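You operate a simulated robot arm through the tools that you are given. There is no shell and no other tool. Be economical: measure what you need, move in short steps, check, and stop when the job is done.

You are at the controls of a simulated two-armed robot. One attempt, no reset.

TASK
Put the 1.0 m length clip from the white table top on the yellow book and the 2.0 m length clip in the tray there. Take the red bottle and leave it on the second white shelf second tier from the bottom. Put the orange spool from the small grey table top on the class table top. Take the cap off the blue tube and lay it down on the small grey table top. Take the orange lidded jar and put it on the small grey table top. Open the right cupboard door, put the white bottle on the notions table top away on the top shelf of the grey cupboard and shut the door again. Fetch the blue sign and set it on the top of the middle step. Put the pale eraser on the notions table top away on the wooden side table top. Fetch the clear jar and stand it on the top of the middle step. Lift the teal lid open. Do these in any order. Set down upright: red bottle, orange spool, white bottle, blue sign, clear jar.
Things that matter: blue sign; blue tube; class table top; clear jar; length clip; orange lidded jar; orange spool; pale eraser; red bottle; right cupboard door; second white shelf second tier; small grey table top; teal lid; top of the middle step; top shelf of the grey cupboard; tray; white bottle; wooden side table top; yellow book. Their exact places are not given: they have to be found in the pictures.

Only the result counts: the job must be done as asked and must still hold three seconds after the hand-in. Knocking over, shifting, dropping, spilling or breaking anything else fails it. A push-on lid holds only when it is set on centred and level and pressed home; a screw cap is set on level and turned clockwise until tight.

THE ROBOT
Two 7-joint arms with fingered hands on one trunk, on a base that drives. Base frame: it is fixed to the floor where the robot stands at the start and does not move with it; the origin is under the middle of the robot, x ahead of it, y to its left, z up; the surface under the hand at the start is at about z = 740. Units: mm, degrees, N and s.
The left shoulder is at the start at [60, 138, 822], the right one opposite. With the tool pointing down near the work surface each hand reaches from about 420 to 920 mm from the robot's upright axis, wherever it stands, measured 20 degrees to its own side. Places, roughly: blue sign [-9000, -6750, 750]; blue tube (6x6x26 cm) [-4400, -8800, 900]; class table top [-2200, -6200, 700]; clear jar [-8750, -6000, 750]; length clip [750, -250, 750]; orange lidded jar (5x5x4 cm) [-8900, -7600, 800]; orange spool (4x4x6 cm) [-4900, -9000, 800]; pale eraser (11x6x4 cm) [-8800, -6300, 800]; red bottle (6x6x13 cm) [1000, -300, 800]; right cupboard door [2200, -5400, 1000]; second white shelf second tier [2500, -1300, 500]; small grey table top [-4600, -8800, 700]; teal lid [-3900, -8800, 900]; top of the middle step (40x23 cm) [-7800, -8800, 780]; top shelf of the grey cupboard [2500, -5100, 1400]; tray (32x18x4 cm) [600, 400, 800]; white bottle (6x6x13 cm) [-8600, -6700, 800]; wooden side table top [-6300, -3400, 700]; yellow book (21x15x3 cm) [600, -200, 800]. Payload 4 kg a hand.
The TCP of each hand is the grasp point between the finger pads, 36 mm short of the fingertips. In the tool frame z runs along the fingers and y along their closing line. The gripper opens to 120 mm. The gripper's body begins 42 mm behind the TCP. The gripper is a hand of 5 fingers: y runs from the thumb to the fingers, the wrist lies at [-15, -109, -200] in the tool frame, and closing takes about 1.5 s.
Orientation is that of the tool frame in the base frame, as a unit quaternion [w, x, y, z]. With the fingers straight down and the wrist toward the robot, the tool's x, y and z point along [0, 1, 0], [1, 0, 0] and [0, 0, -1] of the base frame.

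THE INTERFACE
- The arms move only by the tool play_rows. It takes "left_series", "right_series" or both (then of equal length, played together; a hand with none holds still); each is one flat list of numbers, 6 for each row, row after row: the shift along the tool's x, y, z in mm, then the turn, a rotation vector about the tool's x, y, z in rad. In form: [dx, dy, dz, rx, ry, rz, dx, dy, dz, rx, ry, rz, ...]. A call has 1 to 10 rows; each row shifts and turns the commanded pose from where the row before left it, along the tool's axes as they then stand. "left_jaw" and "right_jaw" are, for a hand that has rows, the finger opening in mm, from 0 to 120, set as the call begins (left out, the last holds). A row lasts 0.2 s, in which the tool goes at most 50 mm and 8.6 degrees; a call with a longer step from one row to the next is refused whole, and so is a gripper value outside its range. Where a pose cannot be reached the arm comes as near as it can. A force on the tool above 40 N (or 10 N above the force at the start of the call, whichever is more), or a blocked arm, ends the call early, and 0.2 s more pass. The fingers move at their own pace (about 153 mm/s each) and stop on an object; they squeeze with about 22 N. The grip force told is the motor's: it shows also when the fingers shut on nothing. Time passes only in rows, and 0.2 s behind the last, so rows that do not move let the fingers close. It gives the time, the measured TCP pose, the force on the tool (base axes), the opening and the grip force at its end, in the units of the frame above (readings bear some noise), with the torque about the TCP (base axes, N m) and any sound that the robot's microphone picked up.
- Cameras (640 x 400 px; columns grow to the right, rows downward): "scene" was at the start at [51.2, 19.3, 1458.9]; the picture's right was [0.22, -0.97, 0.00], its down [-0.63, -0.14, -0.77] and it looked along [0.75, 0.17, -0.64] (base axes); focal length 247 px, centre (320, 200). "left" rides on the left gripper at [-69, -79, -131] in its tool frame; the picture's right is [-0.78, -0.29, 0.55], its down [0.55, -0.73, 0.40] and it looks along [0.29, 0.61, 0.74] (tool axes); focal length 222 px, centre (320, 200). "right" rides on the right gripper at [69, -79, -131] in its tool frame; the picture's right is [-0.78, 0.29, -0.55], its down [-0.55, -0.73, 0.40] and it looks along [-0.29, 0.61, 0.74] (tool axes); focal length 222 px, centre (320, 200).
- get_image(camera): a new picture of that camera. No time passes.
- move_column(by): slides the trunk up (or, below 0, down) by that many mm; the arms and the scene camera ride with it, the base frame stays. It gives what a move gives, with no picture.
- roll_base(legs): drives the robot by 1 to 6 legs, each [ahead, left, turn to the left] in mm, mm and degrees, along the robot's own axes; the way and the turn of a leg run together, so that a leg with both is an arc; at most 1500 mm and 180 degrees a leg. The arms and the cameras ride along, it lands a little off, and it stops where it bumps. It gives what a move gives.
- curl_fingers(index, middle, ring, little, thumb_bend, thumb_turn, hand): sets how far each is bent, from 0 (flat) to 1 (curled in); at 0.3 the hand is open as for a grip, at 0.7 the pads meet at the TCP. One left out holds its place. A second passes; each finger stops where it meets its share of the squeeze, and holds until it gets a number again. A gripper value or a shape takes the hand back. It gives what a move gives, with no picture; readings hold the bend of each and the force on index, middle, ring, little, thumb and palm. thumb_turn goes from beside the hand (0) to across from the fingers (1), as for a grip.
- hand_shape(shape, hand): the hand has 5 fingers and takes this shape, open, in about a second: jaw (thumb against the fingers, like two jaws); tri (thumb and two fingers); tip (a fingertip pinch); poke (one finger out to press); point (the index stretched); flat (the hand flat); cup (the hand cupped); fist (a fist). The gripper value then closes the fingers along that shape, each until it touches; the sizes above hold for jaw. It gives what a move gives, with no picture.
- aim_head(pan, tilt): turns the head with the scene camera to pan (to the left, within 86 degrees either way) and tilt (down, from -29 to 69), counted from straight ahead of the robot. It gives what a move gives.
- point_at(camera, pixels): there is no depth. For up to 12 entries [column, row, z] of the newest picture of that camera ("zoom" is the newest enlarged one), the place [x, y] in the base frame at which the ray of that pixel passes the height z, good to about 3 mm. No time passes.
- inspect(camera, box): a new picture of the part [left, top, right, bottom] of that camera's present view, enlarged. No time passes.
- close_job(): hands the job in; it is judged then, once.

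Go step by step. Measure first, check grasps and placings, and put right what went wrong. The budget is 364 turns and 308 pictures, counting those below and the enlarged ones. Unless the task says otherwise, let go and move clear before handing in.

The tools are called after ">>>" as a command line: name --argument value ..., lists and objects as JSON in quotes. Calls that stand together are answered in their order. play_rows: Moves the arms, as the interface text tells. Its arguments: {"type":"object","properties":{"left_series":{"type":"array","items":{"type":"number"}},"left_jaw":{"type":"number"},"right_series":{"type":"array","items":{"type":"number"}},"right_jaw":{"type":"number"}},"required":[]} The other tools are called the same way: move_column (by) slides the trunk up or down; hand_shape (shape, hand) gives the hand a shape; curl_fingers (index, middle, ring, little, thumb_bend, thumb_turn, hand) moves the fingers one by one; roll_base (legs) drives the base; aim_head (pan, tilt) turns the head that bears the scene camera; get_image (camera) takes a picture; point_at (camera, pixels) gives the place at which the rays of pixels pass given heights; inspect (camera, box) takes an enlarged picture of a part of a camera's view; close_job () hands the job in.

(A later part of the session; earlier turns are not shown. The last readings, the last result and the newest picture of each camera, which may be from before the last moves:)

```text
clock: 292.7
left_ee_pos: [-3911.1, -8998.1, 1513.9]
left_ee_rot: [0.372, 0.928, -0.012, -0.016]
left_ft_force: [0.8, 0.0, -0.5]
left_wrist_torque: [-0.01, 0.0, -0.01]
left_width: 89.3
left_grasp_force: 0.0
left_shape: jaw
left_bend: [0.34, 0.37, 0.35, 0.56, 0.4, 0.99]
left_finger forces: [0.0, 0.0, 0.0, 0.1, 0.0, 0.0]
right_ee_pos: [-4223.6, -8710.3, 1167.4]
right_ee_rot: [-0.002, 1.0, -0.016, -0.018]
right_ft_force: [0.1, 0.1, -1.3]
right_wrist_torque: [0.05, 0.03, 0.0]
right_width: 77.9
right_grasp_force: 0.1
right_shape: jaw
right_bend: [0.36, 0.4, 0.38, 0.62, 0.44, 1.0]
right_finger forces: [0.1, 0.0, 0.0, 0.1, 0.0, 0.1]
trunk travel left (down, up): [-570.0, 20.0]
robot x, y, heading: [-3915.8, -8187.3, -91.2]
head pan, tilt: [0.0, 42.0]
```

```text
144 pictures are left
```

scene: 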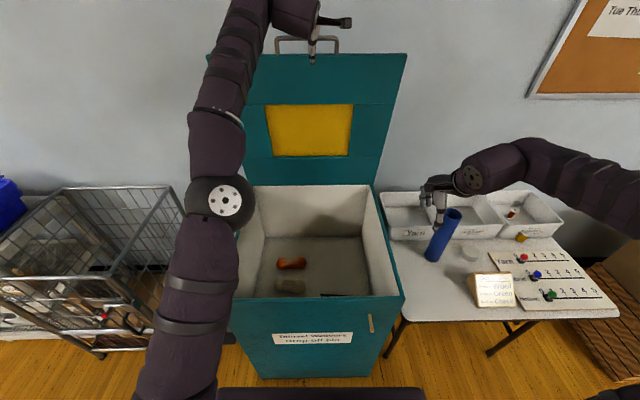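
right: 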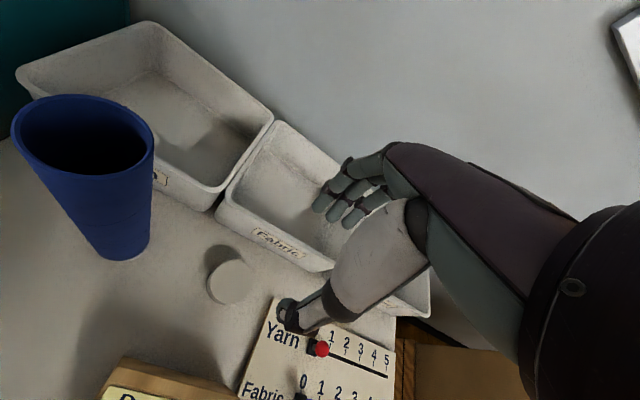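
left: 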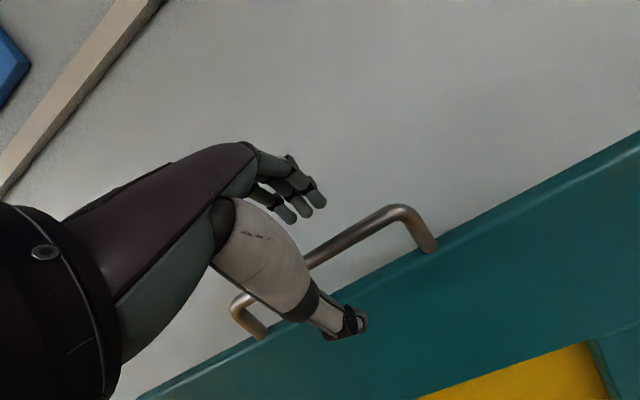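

The lid stands past vertical at its stop. I'll withdraw the hand along its own axis, then back the base off.

>>> play_rows --left_series '[0, 0, -20, 0, 0, 0, 0, 0, -20, 0, 0, 0, 0, 0, -20, 0, 0, 0, 0, 0, -20, 0, 0, 0, 0, 0, 0, 0, 0, 0]' --left_jaw 115

>>> get_image --camera "left"

```text
clock: 293.9
left_ee_pos: [-3907.4, -8939.9, 1574.1]
left_ee_rot: [0.373, 0.928, -0.011, -0.016]
left_ft_force: [-0.1, -0.4, 0.3]
left_wrist_torque: [0.0, 0.0, 0.0]
left_width: 114.9
left_grasp_force: 0.0
left_shape: jaw
left_bend: [0.3, 0.31, 0.31, 0.3, 0.3, 0.98]
left_finger forces: [0.1, 0.0, 0.1, 0.1, 0.0, 0.1]
right_ee_pos: [-4223.9, -8709.2, 1167.1]
right_ee_rot: [-0.002, 1.0, -0.017, -0.016]
right_ft_force: [-0.1, 0.4, -0.5]
right_wrist_torque: [-0.01, 0.01, 0.02]
right_width: 77.8
right_grasp_force: 0.0
right_shape: jaw
right_bend: [0.36, 0.4, 0.38, 0.62, 0.44, 1.0]
right_finger forces: [0.0, 0.0, 0.0, 0.0, 0.0, 0.1]
trunk travel left (down, up): [-570.0, 20.0]
robot x, y, heading: [-3915.4, -8186.3, -91.2]
head pan, tilt: [0.0, 42.0]
```

```text
143 pictures are left
```

left: 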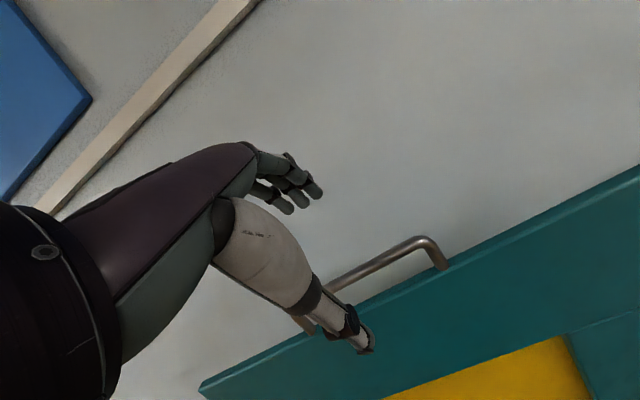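

Clear of the bar. Backing off and checking the lid.

>>> roll_base --legs '[[-280, 0, 0]]'

>>> aim_head --pan 0 --tilt 30

>>> get_image --camera "scene"

```text
clock: 295.8
left_ee_pos: [-3901.9, -8660.6, 1574.3]
left_ee_rot: [0.373, 0.928, -0.012, -0.017]
left_ft_force: [-0.1, 0.2, -0.6]
left_wrist_torque: [0.0, 0.0, -0.01]
left_width: 115.0
left_grasp_force: 0.1
left_shape: jaw
left_bend: [0.3, 0.31, 0.31, 0.3, 0.3, 0.98]
left_finger forces: [0.0, 0.0, 0.0, 0.1, 0.0, 0.0]
right_ee_pos: [-4218.3, -8430.4, 1167.7]
right_ee_rot: [-0.002, 1.0, -0.017, -0.016]
right_ft_force: [-0.5, 0.7, -0.2]
right_wrist_torque: [0.0, 0.05, 0.04]
right_width: 77.7
right_grasp_force: 0.0
right_shape: jaw
right_bend: [0.36, 0.4, 0.38, 0.62, 0.44, 1.0]
right_finger forces: [0.0, 0.0, 0.0, 0.1, 0.0, 0.0]
trunk travel left (down, up): [-570.0, 20.0]
robot x, y, heading: [-3905.7, -7907.4, -91.0]
head pan, tilt: [0.0, 42.0]
```

```text
clock: 296.6
left_ee_pos: [-3900.8, -8661.7, 1573.3]
left_ee_rot: [0.373, 0.928, -0.01, -0.015]
left_ft_force: [-0.2, 0.8, -0.1]
left_wrist_torque: [-0.03, 0.02, -0.01]
left_width: 115.1
left_grasp_force: 0.0
left_shape: jaw
left_bend: [0.3, 0.31, 0.31, 0.3, 0.3, 0.98]
left_finger forces: [0.0, 0.0, 0.1, 0.0, 0.1, 0.0]
right_ee_pos: [-4218.7, -8430.7, 1166.9]
right_ee_rot: [-0.001, 1.0, -0.017, -0.016]
right_ft_force: [-1.0, -0.3, -0.6]
right_wrist_torque: [0.01, 0.0, 0.02]
right_width: 77.9
right_grasp_force: 0.1
right_shape: jaw
right_bend: [0.36, 0.4, 0.38, 0.62, 0.44, 1.0]
right_finger forces: [0.0, 0.0, 0.0, 0.0, 0.0, 0.0]
trunk travel left (down, up): [-570.0, 20.0]
robot x, y, heading: [-3905.4, -7906.4, -91.1]
head pan, tilt: [0.0, 30.0]
```

```text
142 pictures are left
```

scene: 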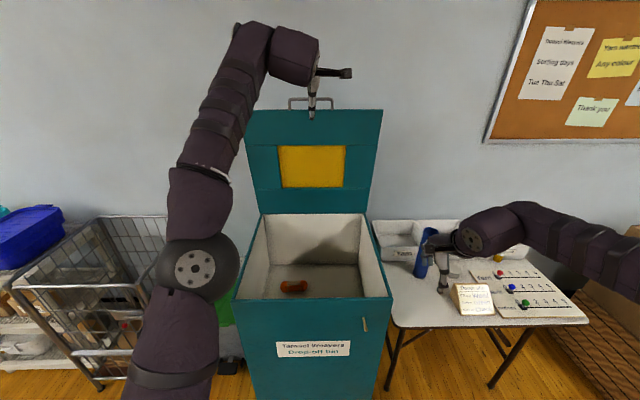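

The lid stays open. Now I'll fold the left arm back to the compact pose and move in front of the Notions bin for the orange spool.

>>> play_rows --left_series '[0, 0, -20, 0.1275, 0, 0, 0, 0, -20, 0.1275, 0, 0, 0, -20, 0, 0.1275, 0, 0, 0, -30, 0, 0.1275, 0, 0, 0, -40, 10, 0.1275, 0, 0, 0, -40, 20, 0.1275, 0, 0, 0, -35, 35, 0, 0, 0, 0, -35, 35, 0, 0, 0, 0, -20, 45, 0, 0, 0, 0, 0, 45, 0, 0, 0]'

>>> play_rows --left_series '[0, 0, 45, 0, 0, 0, 0, 0, 45, 0, 0, 0, 0, 0, 45, 0, 0, 0, 0, 0, 45, 0, 0, 0, 0, 0, 45, 0, 0, 0]'

>>> roll_base --legs '[[0, -745, 0], [230, 0, 0]]'

>>> aim_head --pan -5 --tilt 45

>>> get_image --camera "scene"

```text
clock: 298.8
left_ee_pos: [-3926.5, -8381.8, 1310.0]
left_ee_rot: [-0.001, 1.0, -0.017, -0.012]
left_ft_force: [0.5, 0.0, 0.0]
left_wrist_torque: [0.01, -0.01, -0.02]
left_width: 114.8
left_grasp_force: 0.0
left_shape: jaw
left_bend: [0.3, 0.31, 0.31, 0.3, 0.3, 0.97]
left_finger forces: [0.1, 0.0, 0.0, 0.1, 0.1, 0.0]
left hand out of reach, approached as far as the arm can: row 1, 2, 3
right_ee_pos: [-4217.9, -8431.2, 1168.2]
right_ee_rot: [-0.002, 1.0, -0.016, -0.016]
right_ft_force: [0.3, 0.2, -0.2]
right_wrist_torque: [0.01, -0.01, 0.01]
right_width: 77.9
right_grasp_force: 0.1
right_shape: jaw
right_bend: [0.36, 0.4, 0.38, 0.62, 0.44, 1.0]
right_finger forces: [0.1, 0.0, 0.1, 0.1, 0.0, 0.0]
trunk travel left (down, up): [-570.0, 20.0]
robot x, y, heading: [-3909.3, -7908.9, -91.0]
head pan, tilt: [0.0, 30.0]
```

```text
clock: 300.0
left_ee_pos: [-3931.4, -8381.0, 1086.1]
left_ee_rot: [0.0, 1.0, -0.016, -0.011]
left_ft_force: [0.4, -0.2, 0.0]
left_wrist_torque: [0.01, -0.02, -0.01]
left_width: 115.2
left_grasp_force: 0.0
left_shape: jaw
left_bend: [0.3, 0.31, 0.31, 0.3, 0.3, 0.97]
left_finger forces: [0.1, 0.1, 0.0, 0.1, 0.1, 0.0]
right_ee_pos: [-4219.2, -8430.6, 1167.1]
right_ee_rot: [-0.002, 1.0, -0.015, -0.016]
right_ft_force: [-0.5, -0.1, 0.5]
right_wrist_torque: [0.01, 0.0, -0.01]
right_width: 77.9
right_grasp_force: 0.1
right_shape: jaw
right_bend: [0.36, 0.4, 0.38, 0.62, 0.44, 1.0]
right_finger forces: [0.0, 0.0, 0.1, 0.0, 0.0, 0.0]
trunk travel left (down, up): [-570.0, 20.0]
robot x, y, heading: [-3908.7, -7906.8, -91.4]
head pan, tilt: [0.0, 30.0]
```

```text
clock: 305.3
left_ee_pos: [-4667.4, -8596.8, 1086.3]
left_ee_rot: [-0.001, 1.0, -0.014, -0.012]
left_ft_force: [0.7, -0.3, 0.3]
left_wrist_torque: [0.03, -0.01, 0.0]
left_width: 114.8
left_grasp_force: 0.0
left_shape: jaw
left_bend: [0.3, 0.31, 0.31, 0.3, 0.3, 0.97]
left_finger forces: [0.0, 0.0, 0.0, 0.1, 0.0, 0.1]
right_ee_pos: [-4954.2, -8649.2, 1166.4]
right_ee_rot: [-0.001, 1.0, -0.014, -0.016]
right_ft_force: [0.3, -1.1, -0.4]
right_wrist_torque: [0.01, 0.03, -0.05]
right_width: 77.8
right_grasp_force: 0.1
right_shape: jaw
right_bend: [0.36, 0.4, 0.38, 0.62, 0.44, 1.0]
right_finger forces: [0.1, 0.0, 0.0, 0.0, 0.0, 0.1]
trunk travel left (down, up): [-570.0, 20.0]
robot x, y, heading: [-4644.6, -8119.9, -90.9]
head pan, tilt: [0.0, 30.0]
```

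```text
clock: 306.1
left_ee_pos: [-4667.5, -8596.6, 1086.2]
left_ee_rot: [0.0, 1.0, -0.014, -0.011]
left_ft_force: [0.8, 0.2, -1.1]
left_wrist_torque: [0.0, 0.01, -0.01]
left_width: 115.0
left_grasp_force: 0.0
left_shape: jaw
left_bend: [0.3, 0.31, 0.31, 0.3, 0.3, 0.97]
left_finger forces: [0.0, 0.0, 0.1, 0.1, 0.1, 0.0]
right_ee_pos: [-4952.8, -8648.6, 1167.1]
right_ee_rot: [-0.001, 1.0, -0.014, -0.017]
right_ft_force: [-0.2, -0.1, 0.3]
right_wrist_torque: [-0.01, -0.02, -0.04]
right_width: 77.9
right_grasp_force: 0.0
right_shape: jaw
right_bend: [0.36, 0.4, 0.38, 0.62, 0.44, 1.0]
right_finger forces: [0.0, 0.0, 0.0, 0.1, 0.0, 0.1]
trunk travel left (down, up): [-570.0, 20.0]
robot x, y, heading: [-4648.1, -8120.0, -90.8]
head pan, tilt: [-5.0, 45.0]
```

```text
141 pictures are left
```

scene: 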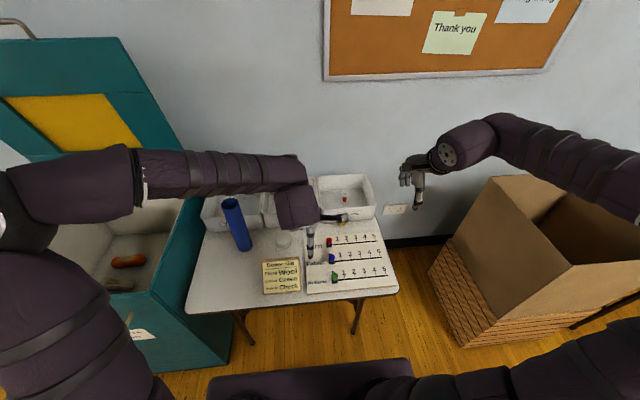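

>>> inspect --camera "scene" --box '[310, 170, 390, 230]'

>>> point_at --camera "zoom" --pixels '[[280, 215, 750], [290, 215, 750], [280, 185, 800], [80, 60, 840], [480, 60, 840], [520, 260, 840], [110, 270, 840]]'

```text
6.67 times, centred on (350, 200) of scene
```

zoom: 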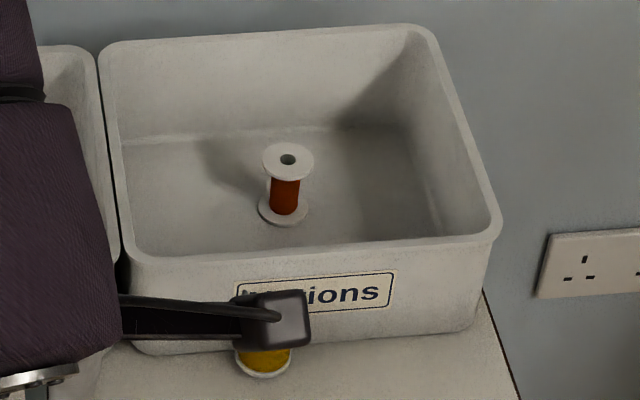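

```text
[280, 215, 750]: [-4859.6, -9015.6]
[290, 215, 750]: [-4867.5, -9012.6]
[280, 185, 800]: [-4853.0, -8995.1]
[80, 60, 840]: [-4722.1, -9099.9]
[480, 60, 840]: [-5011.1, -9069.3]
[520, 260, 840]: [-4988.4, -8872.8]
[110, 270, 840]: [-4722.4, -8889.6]
```

The spool stands at about (-4861,-9020) with its top at z≈805. I'll move 60 mm closer and bring the right hand above it.

>>> roll_base --legs '[[60, 0, 0]]'

>>> play_rows --right_series '[11.5, 39, 25, 0, 0, 0, 11.5, 39, 25, 0, 0, 0, 11.5, 39, 25, 0, 0, 0, 11.5, 39, 25, 0, 0, 0, 11.5, 39, 25, 0, 0, 0, 11.5, 39, 25, 0, 0, 0, 11.5, 39, 25, 0, 0, 0, 11.5, 38, 25, 0, 0, 0, 0, 0, 0, 0, 0, 0]' --right_jaw 75

>>> get_image --camera "right"

>>> inspect --camera "scene" --box '[300, 120, 420, 240]'

```text
clock: 307.0
left_ee_pos: [-4668.1, -8658.2, 1085.7]
left_ee_rot: [-0.001, 1.0, -0.013, -0.011]
left_ft_force: [-0.4, 0.2, -0.5]
left_wrist_torque: [0.03, 0.02, -0.01]
left_width: 114.7
left_grasp_force: 0.0
left_shape: jaw
left_bend: [0.3, 0.31, 0.31, 0.3, 0.3, 0.97]
left_finger forces: [0.0, 0.1, 0.0, 0.0, 0.1, 0.0]
right_ee_pos: [-4955.5, -8709.9, 1167.3]
right_ee_rot: [-0.002, 1.0, -0.014, -0.016]
right_ft_force: [0.1, 0.4, 0.0]
right_wrist_torque: [0.02, -0.04, -0.02]
right_width: 77.4
right_grasp_force: 0.1
right_shape: jaw
right_bend: [0.36, 0.4, 0.38, 0.62, 0.44, 1.0]
right_finger forces: [0.0, 0.0, 0.1, 0.0, 0.0, 0.1]
trunk travel left (down, up): [-570.0, 20.0]
robot x, y, heading: [-4649.7, -8181.8, -90.9]
head pan, tilt: [-5.0, 45.0]
```

```text
clock: 309.0
left_ee_pos: [-4668.7, -8656.9, 1086.3]
left_ee_rot: [0.0, 1.0, -0.015, -0.011]
left_ft_force: [-0.4, 0.0, 0.2]
left_wrist_torque: [0.0, 0.01, 0.0]
left_width: 114.9
left_grasp_force: 0.1
left_shape: jaw
left_bend: [0.3, 0.31, 0.31, 0.3, 0.3, 0.97]
left_finger forces: [0.1, 0.0, 0.1, 0.0, 0.1, 0.0]
right_ee_pos: [-4878.9, -9019.5, 964.2]
right_ee_rot: [-0.001, 1.0, -0.013, -0.016]
right_ft_force: [-0.4, 0.3, -0.1]
right_wrist_torque: [0.02, 0.02, 0.0]
right_width: 75.4
right_grasp_force: 0.0
right_shape: jaw
right_bend: [0.37, 0.41, 0.39, 0.64, 0.46, 1.0]
right_finger forces: [0.0, 0.1, 0.0, 0.0, 0.1, 0.1]
trunk travel left (down, up): [-570.0, 20.0]
robot x, y, heading: [-4646.7, -8184.3, -90.8]
head pan, tilt: [-5.0, 45.0]
```

```text
139 pictures are left
```

right: 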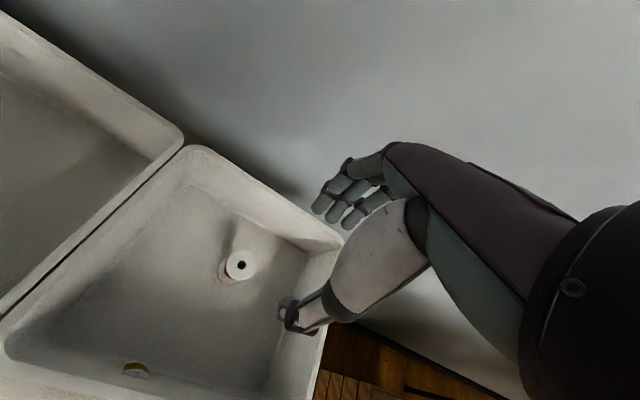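

```text
3.33 times, centred on (360, 180) of scene
```

zoom: 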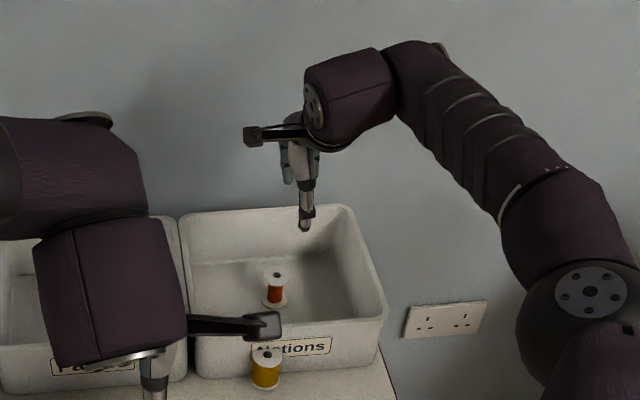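

>>> point_at --camera "right" --pixels '[[240, 265, 805], [236, 270, 805]]'

>>> play_rows --right_series '[10, 0, 30, 0, 0, 0, 8, 0, 40, 0, 0, 0, 0, 0, 40, 0, 0, 0, 0, 0, 0, 0, 0, 0]'

>>> get_image --camera "right"

>>> point_at --camera "right" --pixels '[[280, 240, 805]]'

```text
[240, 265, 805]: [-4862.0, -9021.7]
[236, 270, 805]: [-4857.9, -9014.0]
```

```text
clock: 310.0
left_ee_pos: [-4668.2, -8657.4, 1086.7]
left_ee_rot: [-0.001, 1.0, -0.015, -0.011]
left_ft_force: [0.6, -0.2, -0.5]
left_wrist_torque: [0.01, 0.0, 0.03]
left_width: 115.1
left_grasp_force: 0.0
left_shape: jaw
left_bend: [0.3, 0.31, 0.31, 0.3, 0.3, 0.97]
left_finger forces: [0.0, 0.0, 0.0, 0.0, 0.0, 0.0]
right_ee_pos: [-4864.4, -9019.0, 853.2]
right_ee_rot: [-0.002, 1.0, -0.014, -0.016]
right_ft_force: [0.2, 1.1, 0.7]
right_wrist_torque: [0.0, 0.01, -0.01]
right_width: 75.1
right_grasp_force: 0.0
right_shape: jaw
right_bend: [0.37, 0.41, 0.39, 0.64, 0.46, 1.0]
right_finger forces: [0.0, 0.0, 0.1, 0.0, 0.1, 0.0]
trunk travel left (down, up): [-570.0, 20.0]
robot x, y, heading: [-4648.0, -8181.9, -90.9]
head pan, tilt: [-5.0, 45.0]
```

```text
137 pictures are left
```

right: 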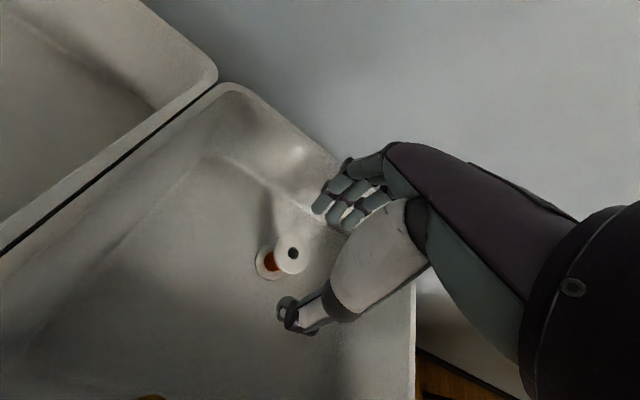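

```text
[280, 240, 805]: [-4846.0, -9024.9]
```

Aligned. Descending to z≈793 and closing.

>>> play_rows --right_series '[0, 0, 30, 0, 0, 0, 1, 0, 30, 0, 0, 0, 0, 0, 0, 0, 0, 0]'

>>> play_rows --right_series '[0, 0, 0, 0, 0, 0, 0, 0, 0, 0, 0, 0, 0, 0, 0, 0, 0, 0, 0, 0, 0, 0, 0, 0, 0, 0, 0, 0, 0, 0, 0, 0, 0, 0, 0, 0, 0, 0, 0, 0, 0, 0]' --right_jaw 0

>>> get_image --camera "right"

```text
clock: 310.8
left_ee_pos: [-4668.4, -8656.4, 1086.3]
left_ee_rot: [0.0, 1.0, -0.015, -0.011]
left_ft_force: [0.3, -0.3, 0.5]
left_wrist_torque: [-0.01, 0.0, 0.03]
left_width: 115.1
left_grasp_force: 0.1
left_shape: jaw
left_bend: [0.3, 0.31, 0.31, 0.3, 0.3, 0.97]
left_finger forces: [0.0, 0.0, 0.0, 0.0, 0.0, 0.0]
right_ee_pos: [-4863.6, -9020.0, 793.9]
right_ee_rot: [-0.001, 1.0, -0.014, -0.017]
right_ft_force: [0.2, -0.4, -0.3]
right_wrist_torque: [-0.01, 0.0, 0.0]
right_width: 75.1
right_grasp_force: 0.1
right_shape: jaw
right_bend: [0.37, 0.41, 0.39, 0.64, 0.46, 1.0]
right_finger forces: [0.1, 0.0, 0.1, 0.1, 0.1, 0.1]
trunk travel left (down, up): [-570.0, 20.0]
robot x, y, heading: [-4646.0, -8181.3, -90.6]
head pan, tilt: [-5.0, 45.0]
```

```text
clock: 312.4
left_ee_pos: [-4668.5, -8656.5, 1085.5]
left_ee_rot: [0.0, 1.0, -0.014, -0.011]
left_ft_force: [0.3, -0.3, -0.8]
left_wrist_torque: [0.0, 0.02, -0.02]
left_width: 114.8
left_grasp_force: 0.0
left_shape: jaw
left_bend: [0.3, 0.31, 0.31, 0.3, 0.3, 0.97]
left_finger forces: [0.0, 0.0, 0.0, 0.1, 0.0, 0.1]
right_ee_pos: [-4863.3, -9020.6, 793.7]
right_ee_rot: [-0.001, 1.0, -0.014, -0.016]
right_ft_force: [0.4, 0.1, -0.4]
right_wrist_torque: [-0.01, 0.01, 0.01]
right_width: 11.7
right_grasp_force: 22.4
right_shape: jaw
right_bend: [0.61, 0.67, 0.7, 0.7, 0.71, 1.0]
right_finger forces: [13.0, 5.1, 0.0, 0.0, 18.5, 0.0]
trunk travel left (down, up): [-570.0, 20.0]
robot x, y, heading: [-4646.7, -8183.2, -90.9]
head pan, tilt: [-5.0, 45.0]
```

```text
136 pictures are left
```

right: 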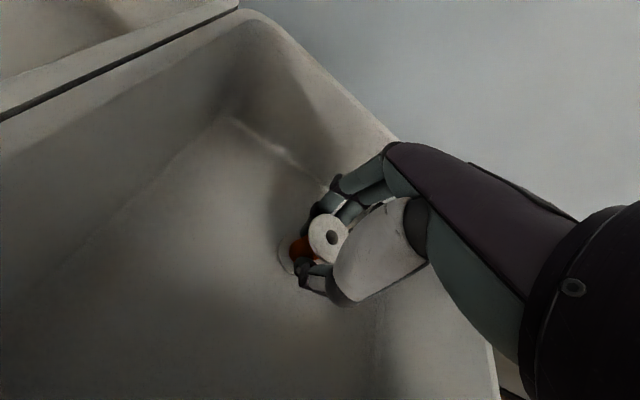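

The spool is locked by its barrel between the fingers. I'll lift it out, draw the hand back, and turn towards the class table.

>>> play_rows --right_series '[0, 0, -25, 0, 0, 0, 0, 0, -45, 0, 0, 0, 0, 0, -45, 0, 0, 0, 0, 0, -45, 0, 0, 0, 0, 0, -45, 0, 0, 0, 0, -45, 0, 0, 0, 0, 0, -45, 0, 0, 0, 0, 0, -45, 0, 0, 0, 0, 0, -45, 0, 0, 0, 0, 0, -45, 0, 0, 0, 0]'

>>> roll_base --legs '[[-480, 0, 0], [0, 0, 60]]'

>>> aim_head --pan 0 --tilt 18

>>> get_image --camera "scene"

>>> get_image --camera "right"

```text
clock: 314.6
left_ee_pos: [-4667.8, -8656.3, 1085.5]
left_ee_rot: [0.0, 1.0, -0.014, -0.011]
left_ft_force: [-0.7, 0.7, 0.4]
left_wrist_torque: [-0.04, 0.0, -0.02]
left_width: 115.0
left_grasp_force: 0.0
left_shape: jaw
left_bend: [0.3, 0.31, 0.31, 0.3, 0.3, 0.97]
left_finger forces: [0.0, 0.0, 0.1, 0.0, 0.0, 0.0]
right_ee_pos: [-4853.0, -8794.7, 998.9]
right_ee_rot: [-0.001, 1.0, -0.014, -0.017]
right_ft_force: [0.1, 0.2, -0.4]
right_wrist_torque: [-0.04, -0.02, -0.02]
right_width: 11.7
right_grasp_force: 21.8
right_shape: jaw
right_bend: [0.61, 0.67, 0.7, 0.7, 0.71, 1.0]
right_finger forces: [13.0, 5.2, 0.1, 0.0, 18.3, 0.0]
trunk travel left (down, up): [-570.0, 20.0]
robot x, y, heading: [-4646.4, -8180.4, -90.9]
head pan, tilt: [-5.0, 45.0]
```

```text
clock: 320.1
left_ee_pos: [-4239.7, -7957.1, 1086.7]
left_ee_rot: [0.006, 0.873, 0.488, -0.01]
left_ft_force: [-0.5, -0.4, -0.3]
left_wrist_torque: [0.0, 0.0, 0.02]
left_width: 114.7
left_grasp_force: 0.0
left_shape: jaw
left_bend: [0.3, 0.31, 0.31, 0.3, 0.3, 0.97]
left_finger forces: [0.0, 0.0, 0.1, 0.0, 0.0, 0.1]
right_ee_pos: [-4210.2, -8186.8, 999.7]
right_ee_rot: [0.006, 0.873, 0.488, -0.015]
right_ft_force: [0.2, 0.8, -0.5]
right_wrist_torque: [-0.02, 0.01, 0.0]
right_width: 11.7
right_grasp_force: 21.9
right_shape: jaw
right_bend: [0.61, 0.67, 0.7, 0.7, 0.71, 1.0]
right_finger forces: [12.9, 5.2, 0.1, 0.0, 18.1, 0.1]
trunk travel left (down, up): [-570.0, 20.0]
robot x, y, heading: [-4637.9, -7704.5, -30.8]
head pan, tilt: [-5.0, 45.0]
```

```text
clock: 321.1
left_ee_pos: [-4239.6, -7957.5, 1086.1]
left_ee_rot: [0.005, 0.872, 0.489, -0.01]
left_ft_force: [0.2, -0.2, -1.0]
left_wrist_torque: [0.01, -0.01, -0.01]
left_width: 115.2
left_grasp_force: 0.2
left_shape: jaw
left_bend: [0.3, 0.31, 0.31, 0.3, 0.3, 0.97]
left_finger forces: [0.1, 0.1, 0.0, 0.0, 0.0, 0.0]
right_ee_pos: [-4212.3, -8186.4, 999.6]
right_ee_rot: [0.007, 0.872, 0.489, -0.016]
right_ft_force: [-1.6, -1.1, -0.6]
right_wrist_torque: [0.05, 0.04, -0.02]
right_width: 11.6
right_grasp_force: 22.5
right_shape: jaw
right_bend: [0.61, 0.67, 0.7, 0.7, 0.71, 1.0]
right_finger forces: [12.9, 5.2, 0.0, 0.1, 18.1, 0.1]
trunk travel left (down, up): [-570.0, 20.0]
robot x, y, heading: [-4640.3, -7705.4, -30.8]
head pan, tilt: [0.0, 18.0]
```

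```text
135 pictures are left
```

scene: 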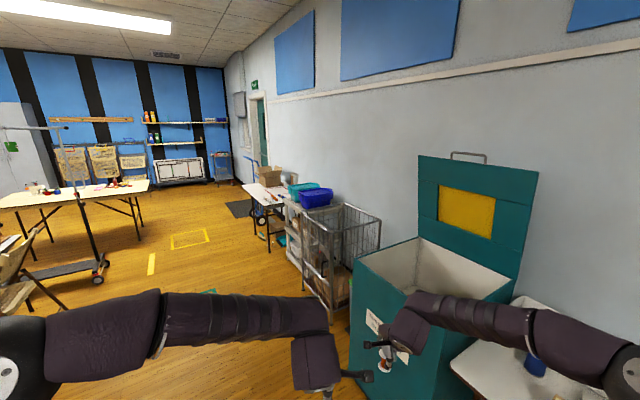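

```text
134 pictures are left
```

right: 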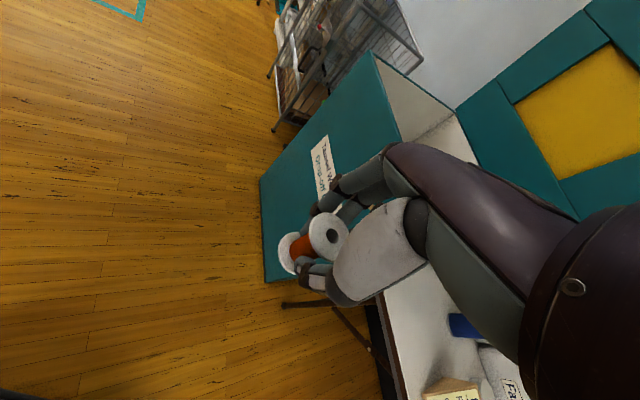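

Spool secure. Turning further left to see the class table.

>>> roll_base --legs '[[0, 0, 52]]'

>>> get_image --camera "scene"

>>> point_at --camera "scene" --pixels '[[320, 240, 0], [320, 300, 0], [200, 240, 0], [440, 240, 0], [320, 180, 700]]'

```text
clock: 323.8
left_ee_pos: [-4195.6, -7540.1, 1086.1]
left_ee_rot: [0.01, 0.567, 0.823, -0.007]
left_ft_force: [0.8, -0.3, -0.5]
left_wrist_torque: [0.03, -0.02, 0.01]
left_width: 115.0
left_grasp_force: 0.1
left_shape: jaw
left_bend: [0.3, 0.31, 0.31, 0.3, 0.3, 0.97]
left_finger forces: [0.0, 0.0, 0.0, 0.1, 0.0, 0.0]
right_ee_pos: [-3995.6, -7657.2, 999.7]
right_ee_rot: [0.013, 0.567, 0.823, -0.01]
right_ft_force: [0.7, -0.3, -1.0]
right_wrist_torque: [0.0, 0.0, 0.03]
right_width: 11.6
right_grasp_force: 22.1
right_shape: jaw
right_bend: [0.61, 0.67, 0.7, 0.7, 0.71, 1.0]
right_finger forces: [12.8, 5.3, 0.1, 0.0, 18.0, 0.0]
trunk travel left (down, up): [-570.0, 20.0]
robot x, y, heading: [-4642.5, -7704.3, 21.7]
head pan, tilt: [0.0, 18.0]
```

```text
133 pictures are left
```

scene: 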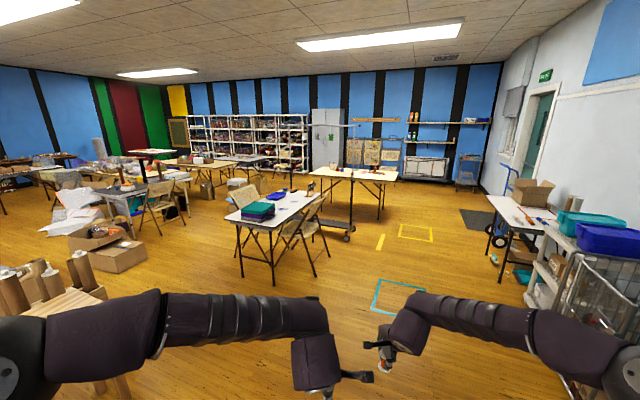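

```text
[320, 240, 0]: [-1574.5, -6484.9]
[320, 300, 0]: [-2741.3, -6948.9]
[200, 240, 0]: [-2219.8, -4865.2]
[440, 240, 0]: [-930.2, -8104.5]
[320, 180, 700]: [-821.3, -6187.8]
```

>>> inspect --camera "scene" --box '[210, 170, 350, 290]'

>>> point_at --camera "scene" --pixels '[[273, 233, 720], [225, 217, 720], [322, 196, 720], [275, 283, 0], [240, 276, 0], [316, 276, 0], [328, 256, 0], [285, 245, 0]]'

```text
3.33 times, centred on (280, 230) of scene
```

zoom: 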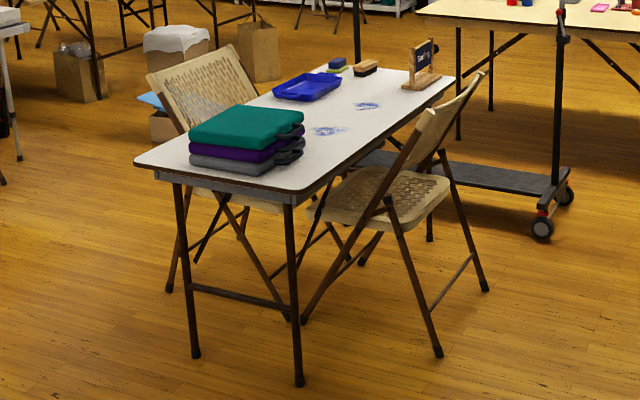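

```text
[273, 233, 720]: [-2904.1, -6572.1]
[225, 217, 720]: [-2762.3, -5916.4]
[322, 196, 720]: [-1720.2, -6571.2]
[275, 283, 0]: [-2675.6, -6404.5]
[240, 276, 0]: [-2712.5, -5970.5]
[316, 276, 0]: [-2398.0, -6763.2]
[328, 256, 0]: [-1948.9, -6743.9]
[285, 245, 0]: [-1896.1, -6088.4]
```

The class table's west end is free to approach; there's clear space beyond the cloth stack. I'll drive around to face it from the west.

>>> roll_base --legs '[[1290, -250, 0], [0, 0, -21], [0, 1200, 0]]'

>>> aim_head --pan 0 --tilt 40

>>> get_image --camera "scene"

```text
clock: 337.2
left_ee_pos: [-2864.0, -6287.8, 1085.6]
left_ee_rot: [0.008, 0.716, 0.698, -0.008]
left_ft_force: [-0.1, 0.0, 0.6]
left_wrist_torque: [0.0, 0.05, 0.03]
left_width: 114.7
left_grasp_force: 0.2
left_shape: jaw
left_bend: [0.3, 0.31, 0.31, 0.3, 0.3, 0.97]
left_finger forces: [0.0, 0.1, 0.0, 0.1, 0.0, 0.0]
right_ee_pos: [-2723.2, -6470.4, 999.1]
right_ee_rot: [0.01, 0.716, 0.698, -0.013]
right_ft_force: [0.2, -1.0, -0.5]
right_wrist_torque: [-0.01, 0.01, -0.02]
right_width: 11.3
right_grasp_force: 21.2
right_shape: jaw
right_bend: [0.61, 0.67, 0.7, 0.7, 0.71, 1.0]
right_finger forces: [12.8, 5.2, 0.1, 0.0, 17.9, 0.0]
trunk travel left (down, up): [-570.0, 20.0]
robot x, y, heading: [-3340.3, -6269.4, -0.8]
head pan, tilt: [0.0, 18.0]
```

```text
clock: 338.1
left_ee_pos: [-2864.0, -6287.5, 1085.8]
left_ee_rot: [0.008, 0.716, 0.698, -0.008]
left_ft_force: [0.2, 0.2, -0.2]
left_wrist_torque: [0.01, 0.05, -0.01]
left_width: 115.0
left_grasp_force: 0.0
left_shape: jaw
left_bend: [0.3, 0.31, 0.31, 0.3, 0.3, 0.97]
left_finger forces: [0.0, 0.0, 0.0, 0.0, 0.0, 0.0]
right_ee_pos: [-2723.4, -6471.7, 999.3]
right_ee_rot: [0.011, 0.715, 0.698, -0.012]
right_ft_force: [0.0, 0.3, -0.6]
right_wrist_torque: [-0.03, 0.0, 0.01]
right_width: 11.4
right_grasp_force: 22.1
right_shape: jaw
right_bend: [0.61, 0.67, 0.7, 0.7, 0.71, 1.0]
right_finger forces: [12.7, 5.2, 0.1, 0.0, 17.9, 0.0]
trunk travel left (down, up): [-570.0, 20.0]
robot x, y, heading: [-3342.2, -6267.9, -0.6]
head pan, tilt: [0.0, 40.0]
```

```text
131 pictures are left
```

scene: 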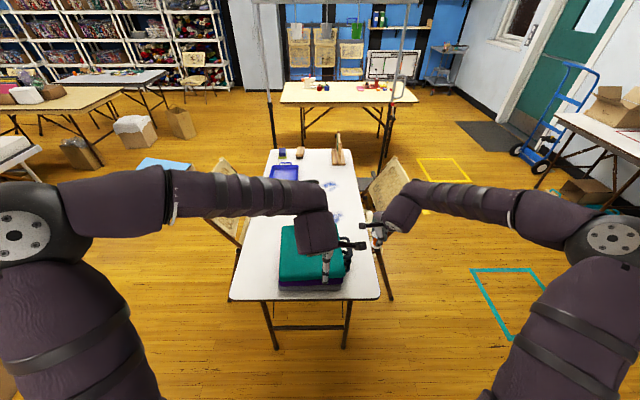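

>>> point_at --camera "scene" --pixels '[[276, 347, 0], [347, 347, 0], [230, 299, 700], [380, 298, 700], [230, 299, 740], [380, 298, 740], [345, 215, 720], [325, 160, 720], [352, 150, 720], [280, 290, 700]]'

>>> play_rows --left_series '[40, -20, 0, 0, 0, 0, 40, -20, 0, 0, 0, 0, 40, -20, 0, 0, 0, 0, 40, -20, 0, 0, 0, 0, 40, 0, 0, 0, 0, 0]'

>>> inspect --camera "scene" --box '[220, 130, 420, 310]'

```text
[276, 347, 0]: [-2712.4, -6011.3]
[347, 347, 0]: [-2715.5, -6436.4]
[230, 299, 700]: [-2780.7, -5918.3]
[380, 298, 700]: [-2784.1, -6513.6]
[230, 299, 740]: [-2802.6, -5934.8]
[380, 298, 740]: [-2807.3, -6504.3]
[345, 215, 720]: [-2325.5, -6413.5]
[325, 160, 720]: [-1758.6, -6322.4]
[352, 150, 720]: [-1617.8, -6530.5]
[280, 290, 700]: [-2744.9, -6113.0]
```

```text
clock: 339.3
left_ee_pos: [-2938.6, -6086.0, 1082.2]
left_ee_rot: [0.008, 0.716, 0.698, -0.009]
left_ft_force: [-0.5, 0.7, -0.1]
left_wrist_torque: [-0.03, 0.0, -0.02]
left_width: 115.1
left_grasp_force: 0.1
left_shape: jaw
left_bend: [0.3, 0.31, 0.31, 0.3, 0.3, 0.97]
left_finger forces: [0.1, 0.1, 0.1, 0.1, 0.0, 0.0]
right_ee_pos: [-2723.6, -6470.0, 1000.0]
right_ee_rot: [0.011, 0.716, 0.698, -0.012]
right_ft_force: [0.8, -0.6, 0.1]
right_wrist_torque: [-0.02, 0.0, -0.01]
right_width: 11.5
right_grasp_force: 21.9
right_shape: jaw
right_bend: [0.61, 0.67, 0.7, 0.7, 0.71, 1.0]
right_finger forces: [12.8, 5.3, 0.0, 0.0, 18.0, 0.0]
trunk travel left (down, up): [-570.0, 20.0]
robot x, y, heading: [-3342.1, -6269.5, -0.4]
head pan, tilt: [0.0, 40.0]
```

```text
2.22 times, centred on (320, 220) of scene
```

zoom: 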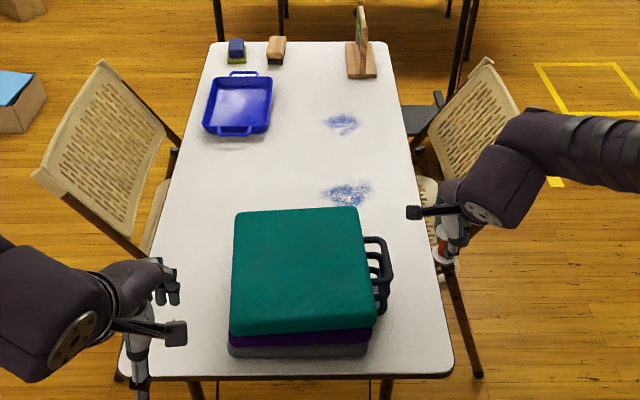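

The area just beyond the cloth stack (zoom (290,170)) is free. I'll advance 220 mm and set the spool there.

>>> point_at --camera "zoom" --pixels '[[290, 172, 720], [330, 172, 720], [300, 205, 720], [240, 140, 720], [365, 210, 800]]'

>>> roll_base --legs '[[220, 0, 0]]'

>>> get_image --camera "scene"

```text
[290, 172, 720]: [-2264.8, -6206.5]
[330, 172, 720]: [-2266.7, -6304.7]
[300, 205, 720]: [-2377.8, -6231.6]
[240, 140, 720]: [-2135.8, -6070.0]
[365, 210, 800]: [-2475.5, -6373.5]
```

```text
clock: 340.9
left_ee_pos: [-2717.8, -6087.1, 1081.7]
left_ee_rot: [0.007, 0.715, 0.699, -0.008]
left_ft_force: [-0.1, 0.0, -0.2]
left_wrist_torque: [0.02, 0.05, 0.03]
left_width: 115.0
left_grasp_force: 0.0
left_shape: jaw
left_bend: [0.3, 0.31, 0.31, 0.3, 0.3, 0.97]
left_finger forces: [0.0, 0.0, 0.0, 0.0, 0.0, 0.1]
right_ee_pos: [-2503.6, -6473.3, 999.0]
right_ee_rot: [0.01, 0.715, 0.699, -0.013]
right_ft_force: [0.7, 0.9, -1.3]
right_wrist_torque: [0.02, 0.03, -0.03]
right_width: 11.5
right_grasp_force: 22.0
right_shape: jaw
right_bend: [0.61, 0.67, 0.7, 0.7, 0.71, 1.0]
right_finger forces: [12.9, 5.3, 0.0, 0.1, 17.9, 0.0]
trunk travel left (down, up): [-570.0, 20.0]
robot x, y, heading: [-3115.1, -6266.1, -0.6]
head pan, tilt: [0.0, 40.0]
```

```text
129 pictures are left
```

scene: 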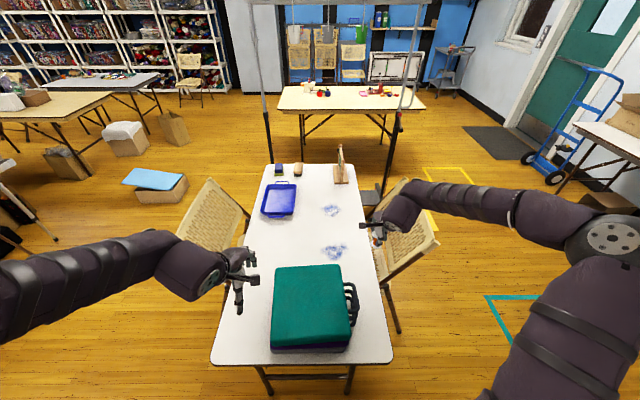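

>>> play_rows --right_series '[32, 30.6, 0, 0, 0, 0, 32, 30.6, 0, 0, 0, 0, 32, 30.6, 0, 0, 0, 0, 32, 30.6, 0, 0, 0, 0, 32, 30.6, 0, 0, 0, 0, 32, 30.6, 0, 0, 0, 0, 32, 30.6, 0, 0, 0, 0, 0, 0, 40, 0, 0, 0, 0, 0, 40, 0, 0, 0, 0, 0, 40, 0, 0, 0]'

>>> play_rows --right_series '[0, 0, 40, 0, 0, 0, 0, 0, 40, 0, 0, 0, 0, 0, 0, 0, 0, 0]'

>>> get_image --camera "right"

>>> inspect --camera "scene" --box '[250, 170, 400, 290]'

```text
clock: 343.1
left_ee_pos: [-2718.1, -6087.2, 1082.7]
left_ee_rot: [0.007, 0.715, 0.699, -0.008]
left_ft_force: [0.3, 0.9, -1.2]
left_wrist_torque: [-0.01, 0.02, -0.02]
left_width: 114.8
left_grasp_force: 0.0
left_shape: jaw
left_bend: [0.3, 0.31, 0.31, 0.3, 0.3, 0.97]
left_finger forces: [0.0, 0.1, 0.0, 0.0, 0.0, 0.1]
right_ee_pos: [-2286.1, -6257.6, 870.4]
right_ee_rot: [0.011, 0.715, 0.699, -0.014]
right_ft_force: [-0.4, 0.0, 0.0]
right_wrist_torque: [0.03, 0.05, 0.0]
right_width: 11.6
right_grasp_force: 22.0
right_shape: jaw
right_bend: [0.61, 0.68, 0.7, 0.7, 0.72, 1.0]
right_finger forces: [13.1, 5.1, 0.1, 0.0, 17.6, 0.1]
trunk travel left (down, up): [-570.0, 20.0]
robot x, y, heading: [-3115.1, -6271.3, -0.7]
head pan, tilt: [0.0, 40.0]
```

```text
clock: 343.9
left_ee_pos: [-2719.1, -6086.6, 1082.7]
left_ee_rot: [0.008, 0.716, 0.698, -0.008]
left_ft_force: [-0.2, 0.3, 0.1]
left_wrist_torque: [-0.01, -0.02, 0.03]
left_width: 114.8
left_grasp_force: 0.1
left_shape: jaw
left_bend: [0.3, 0.31, 0.31, 0.3, 0.3, 0.97]
left_finger forces: [0.0, 0.1, 0.0, 0.0, 0.0, 0.0]
right_ee_pos: [-2297.9, -6248.0, 792.3]
right_ee_rot: [0.001, 0.705, 0.708, -0.022]
right_ft_force: [0.5, -0.2, 0.4]
right_wrist_torque: [0.03, -0.02, 0.01]
right_width: 11.2
right_grasp_force: 21.6
right_shape: jaw
right_bend: [0.61, 0.68, 0.7, 0.7, 0.72, 1.0]
right_finger forces: [13.4, 5.1, 0.0, 0.1, 17.4, 0.0]
right hand out of reach, approached as far as the arm can: row 2
trunk travel left (down, up): [-570.0, 20.0]
robot x, y, heading: [-3118.6, -6275.6, -0.5]
head pan, tilt: [0.0, 40.0]
```

```text
128 pictures are left
```

right: 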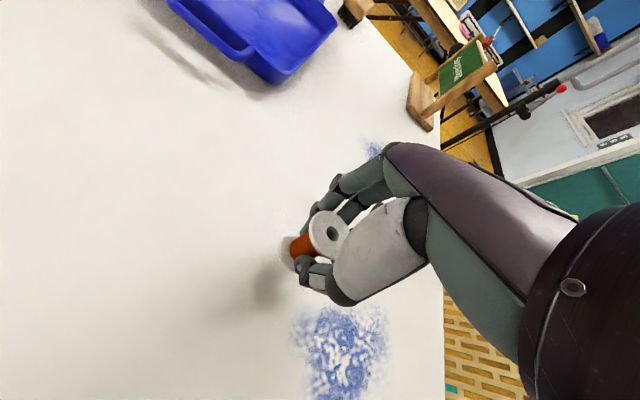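

```text
3.33 times, centred on (325, 230) of scene
```

zoom: 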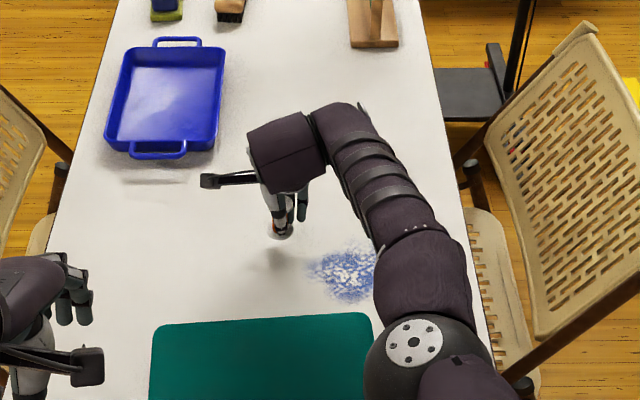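

The hand is at its reach limit here. I'll pull it 50 mm closer (still clear of the cloth) and continue down.

>>> play_rows --right_series '[0, -25, 0, 0, 0, 0, 0, -25, 0, 0, 0, 0, 0, 0, 15, 0, 0, 0, 0, 0, 0, 0, 0, 0]'

>>> play_rows --right_series '[0, 0, 8, 0, 0, 0, 0, 0, 0, 0, 0, 0]'

>>> get_image --camera "right"

```text
clock: 344.9
left_ee_pos: [-2718.9, -6088.0, 1082.4]
left_ee_rot: [0.007, 0.716, 0.698, -0.008]
left_ft_force: [0.0, 0.5, 0.8]
left_wrist_torque: [-0.02, -0.01, 0.01]
left_width: 114.9
left_grasp_force: 0.2
left_shape: jaw
left_bend: [0.3, 0.31, 0.31, 0.3, 0.3, 0.97]
left_finger forces: [0.0, 0.0, 0.1, 0.0, 0.0, 0.1]
right_ee_pos: [-2335.9, -6260.9, 776.6]
right_ee_rot: [0.011, 0.715, 0.699, -0.012]
right_ft_force: [0.3, 1.0, 0.6]
right_wrist_torque: [0.0, 0.03, -0.01]
right_width: 11.2
right_grasp_force: 21.6
right_shape: jaw
right_bend: [0.61, 0.68, 0.7, 0.7, 0.72, 1.0]
right_finger forces: [13.7, 5.1, 0.0, 0.0, 17.1, 0.0]
trunk travel left (down, up): [-570.0, 20.0]
robot x, y, heading: [-3118.4, -6271.3, -0.6]
head pan, tilt: [0.0, 40.0]
```

```text
clock: 345.6
left_ee_pos: [-2719.3, -6086.9, 1081.6]
left_ee_rot: [0.008, 0.715, 0.699, -0.009]
left_ft_force: [-0.7, 0.0, 0.2]
left_wrist_torque: [0.02, -0.02, 0.02]
left_width: 115.0
left_grasp_force: 0.0
left_shape: jaw
left_bend: [0.3, 0.31, 0.31, 0.3, 0.3, 0.97]
left_finger forces: [0.0, 0.0, 0.0, 0.0, 0.0, 0.0]
right_ee_pos: [-2335.8, -6259.6, 768.8]
right_ee_rot: [0.011, 0.715, 0.699, -0.012]
right_ft_force: [0.6, 0.0, -0.4]
right_wrist_torque: [0.01, 0.02, 0.02]
right_width: 11.0
right_grasp_force: 22.1
right_shape: jaw
right_bend: [0.61, 0.68, 0.7, 0.7, 0.72, 1.0]
right_finger forces: [13.7, 5.2, 0.0, 0.0, 17.2, 0.0]
trunk travel left (down, up): [-570.0, 20.0]
robot x, y, heading: [-3119.6, -6268.6, -0.3]
head pan, tilt: [0.0, 40.0]
```

```text
126 pictures are left
```

right: 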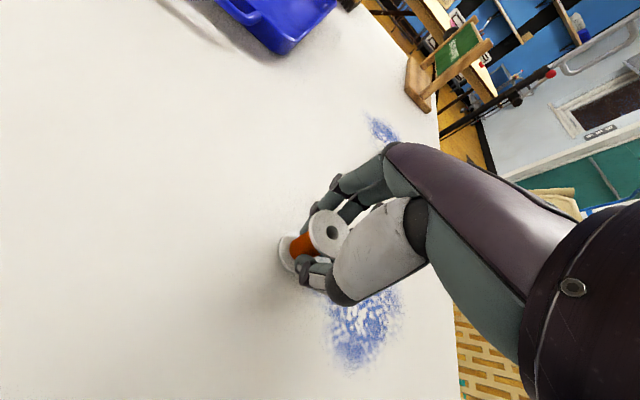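

>>> play_rows --right_series '[0, 0, 5, 0, 0, 0, 0, 0, 0, 0, 0, 0]'

>>> play_rows --right_series '[0, 0, 4, 0, 0, 0, 0, 0, 0, 0, 0, 0]'

>>> play_rows --right_series '[0, 0, 4, 0, 0, 0, 0, 0, 0, 0, 0, 0]'

```text
clock: 346.1
left_ee_pos: [-2719.5, -6085.8, 1082.7]
left_ee_rot: [0.008, 0.715, 0.699, -0.008]
left_ft_force: [0.5, -0.6, 0.4]
left_wrist_torque: [0.01, -0.03, -0.01]
left_width: 114.9
left_grasp_force: 0.0
left_shape: jaw
left_bend: [0.3, 0.31, 0.31, 0.3, 0.3, 0.97]
left_finger forces: [0.1, 0.0, 0.0, 0.0, 0.0, 0.0]
right_ee_pos: [-2336.3, -6259.8, 765.5]
right_ee_rot: [0.012, 0.715, 0.699, -0.011]
right_ft_force: [-3.2, -1.6, 8.6]
right_wrist_torque: [0.01, -0.03, 0.03]
right_width: 11.4
right_grasp_force: 21.7
right_shape: jaw
right_bend: [0.61, 0.68, 0.7, 0.7, 0.72, 1.0]
right_finger forces: [14.0, 6.3, 0.0, 0.1, 20.8, 0.0]
trunk travel left (down, up): [-570.0, 20.0]
robot x, y, heading: [-3120.3, -6266.6, -0.5]
head pan, tilt: [0.0, 40.0]
```

```text
clock: 346.8
left_ee_pos: [-2721.6, -6085.9, 1084.2]
left_ee_rot: [0.008, 0.716, 0.698, -0.008]
left_ft_force: [0.1, 0.2, -0.4]
left_wrist_torque: [-0.04, 0.02, 0.01]
left_width: 115.1
left_grasp_force: 0.1
left_shape: jaw
left_bend: [0.3, 0.31, 0.31, 0.3, 0.3, 0.97]
left_finger forces: [0.0, 0.1, 0.0, 0.0, 0.1, 0.1]
right_ee_pos: [-2336.1, -6261.0, 762.9]
right_ee_rot: [0.012, 0.715, 0.699, -0.009]
right_ft_force: [-2.7, -2.1, 23.6]
right_wrist_torque: [-0.05, -0.06, -0.01]
right_width: 12.9
right_grasp_force: 21.8
right_shape: jaw
right_bend: [0.61, 0.71, 0.7, 0.7, 0.72, 1.0]
right_finger forces: [16.5, 8.6, 0.0, 0.0, 22.4, 0.0]
trunk travel left (down, up): [-570.0, 20.0]
robot x, y, heading: [-3119.2, -6270.5, -0.4]
head pan, tilt: [0.0, 40.0]
```

```text
clock: 347.4
left_ee_pos: [-2722.5, -6087.4, 1082.9]
left_ee_rot: [0.009, 0.715, 0.699, -0.008]
left_ft_force: [0.8, -0.5, 0.4]
left_wrist_torque: [0.0, -0.05, 0.0]
left_width: 114.7
left_grasp_force: 0.1
left_shape: jaw
left_bend: [0.3, 0.31, 0.31, 0.3, 0.3, 0.97]
left_finger forces: [0.1, 0.0, 0.0, 0.0, 0.1, 0.0]
right_ee_pos: [-2336.4, -6260.1, 761.8]
right_ee_rot: [0.013, 0.715, 0.699, -0.009]
right_ft_force: [-2.5, -2.3, 34.5]
right_wrist_torque: [-0.01, -0.08, -0.03]
right_width: 14.5
right_grasp_force: 22.0
right_shape: jaw
right_bend: [0.61, 0.71, 0.7, 0.7, 0.72, 1.0]
right_finger forces: [19.3, 8.9, 0.1, 0.1, 23.6, 0.0]
trunk travel left (down, up): [-570.0, 20.0]
robot x, y, heading: [-3120.2, -6272.7, -0.5]
head pan, tilt: [0.0, 40.0]
```

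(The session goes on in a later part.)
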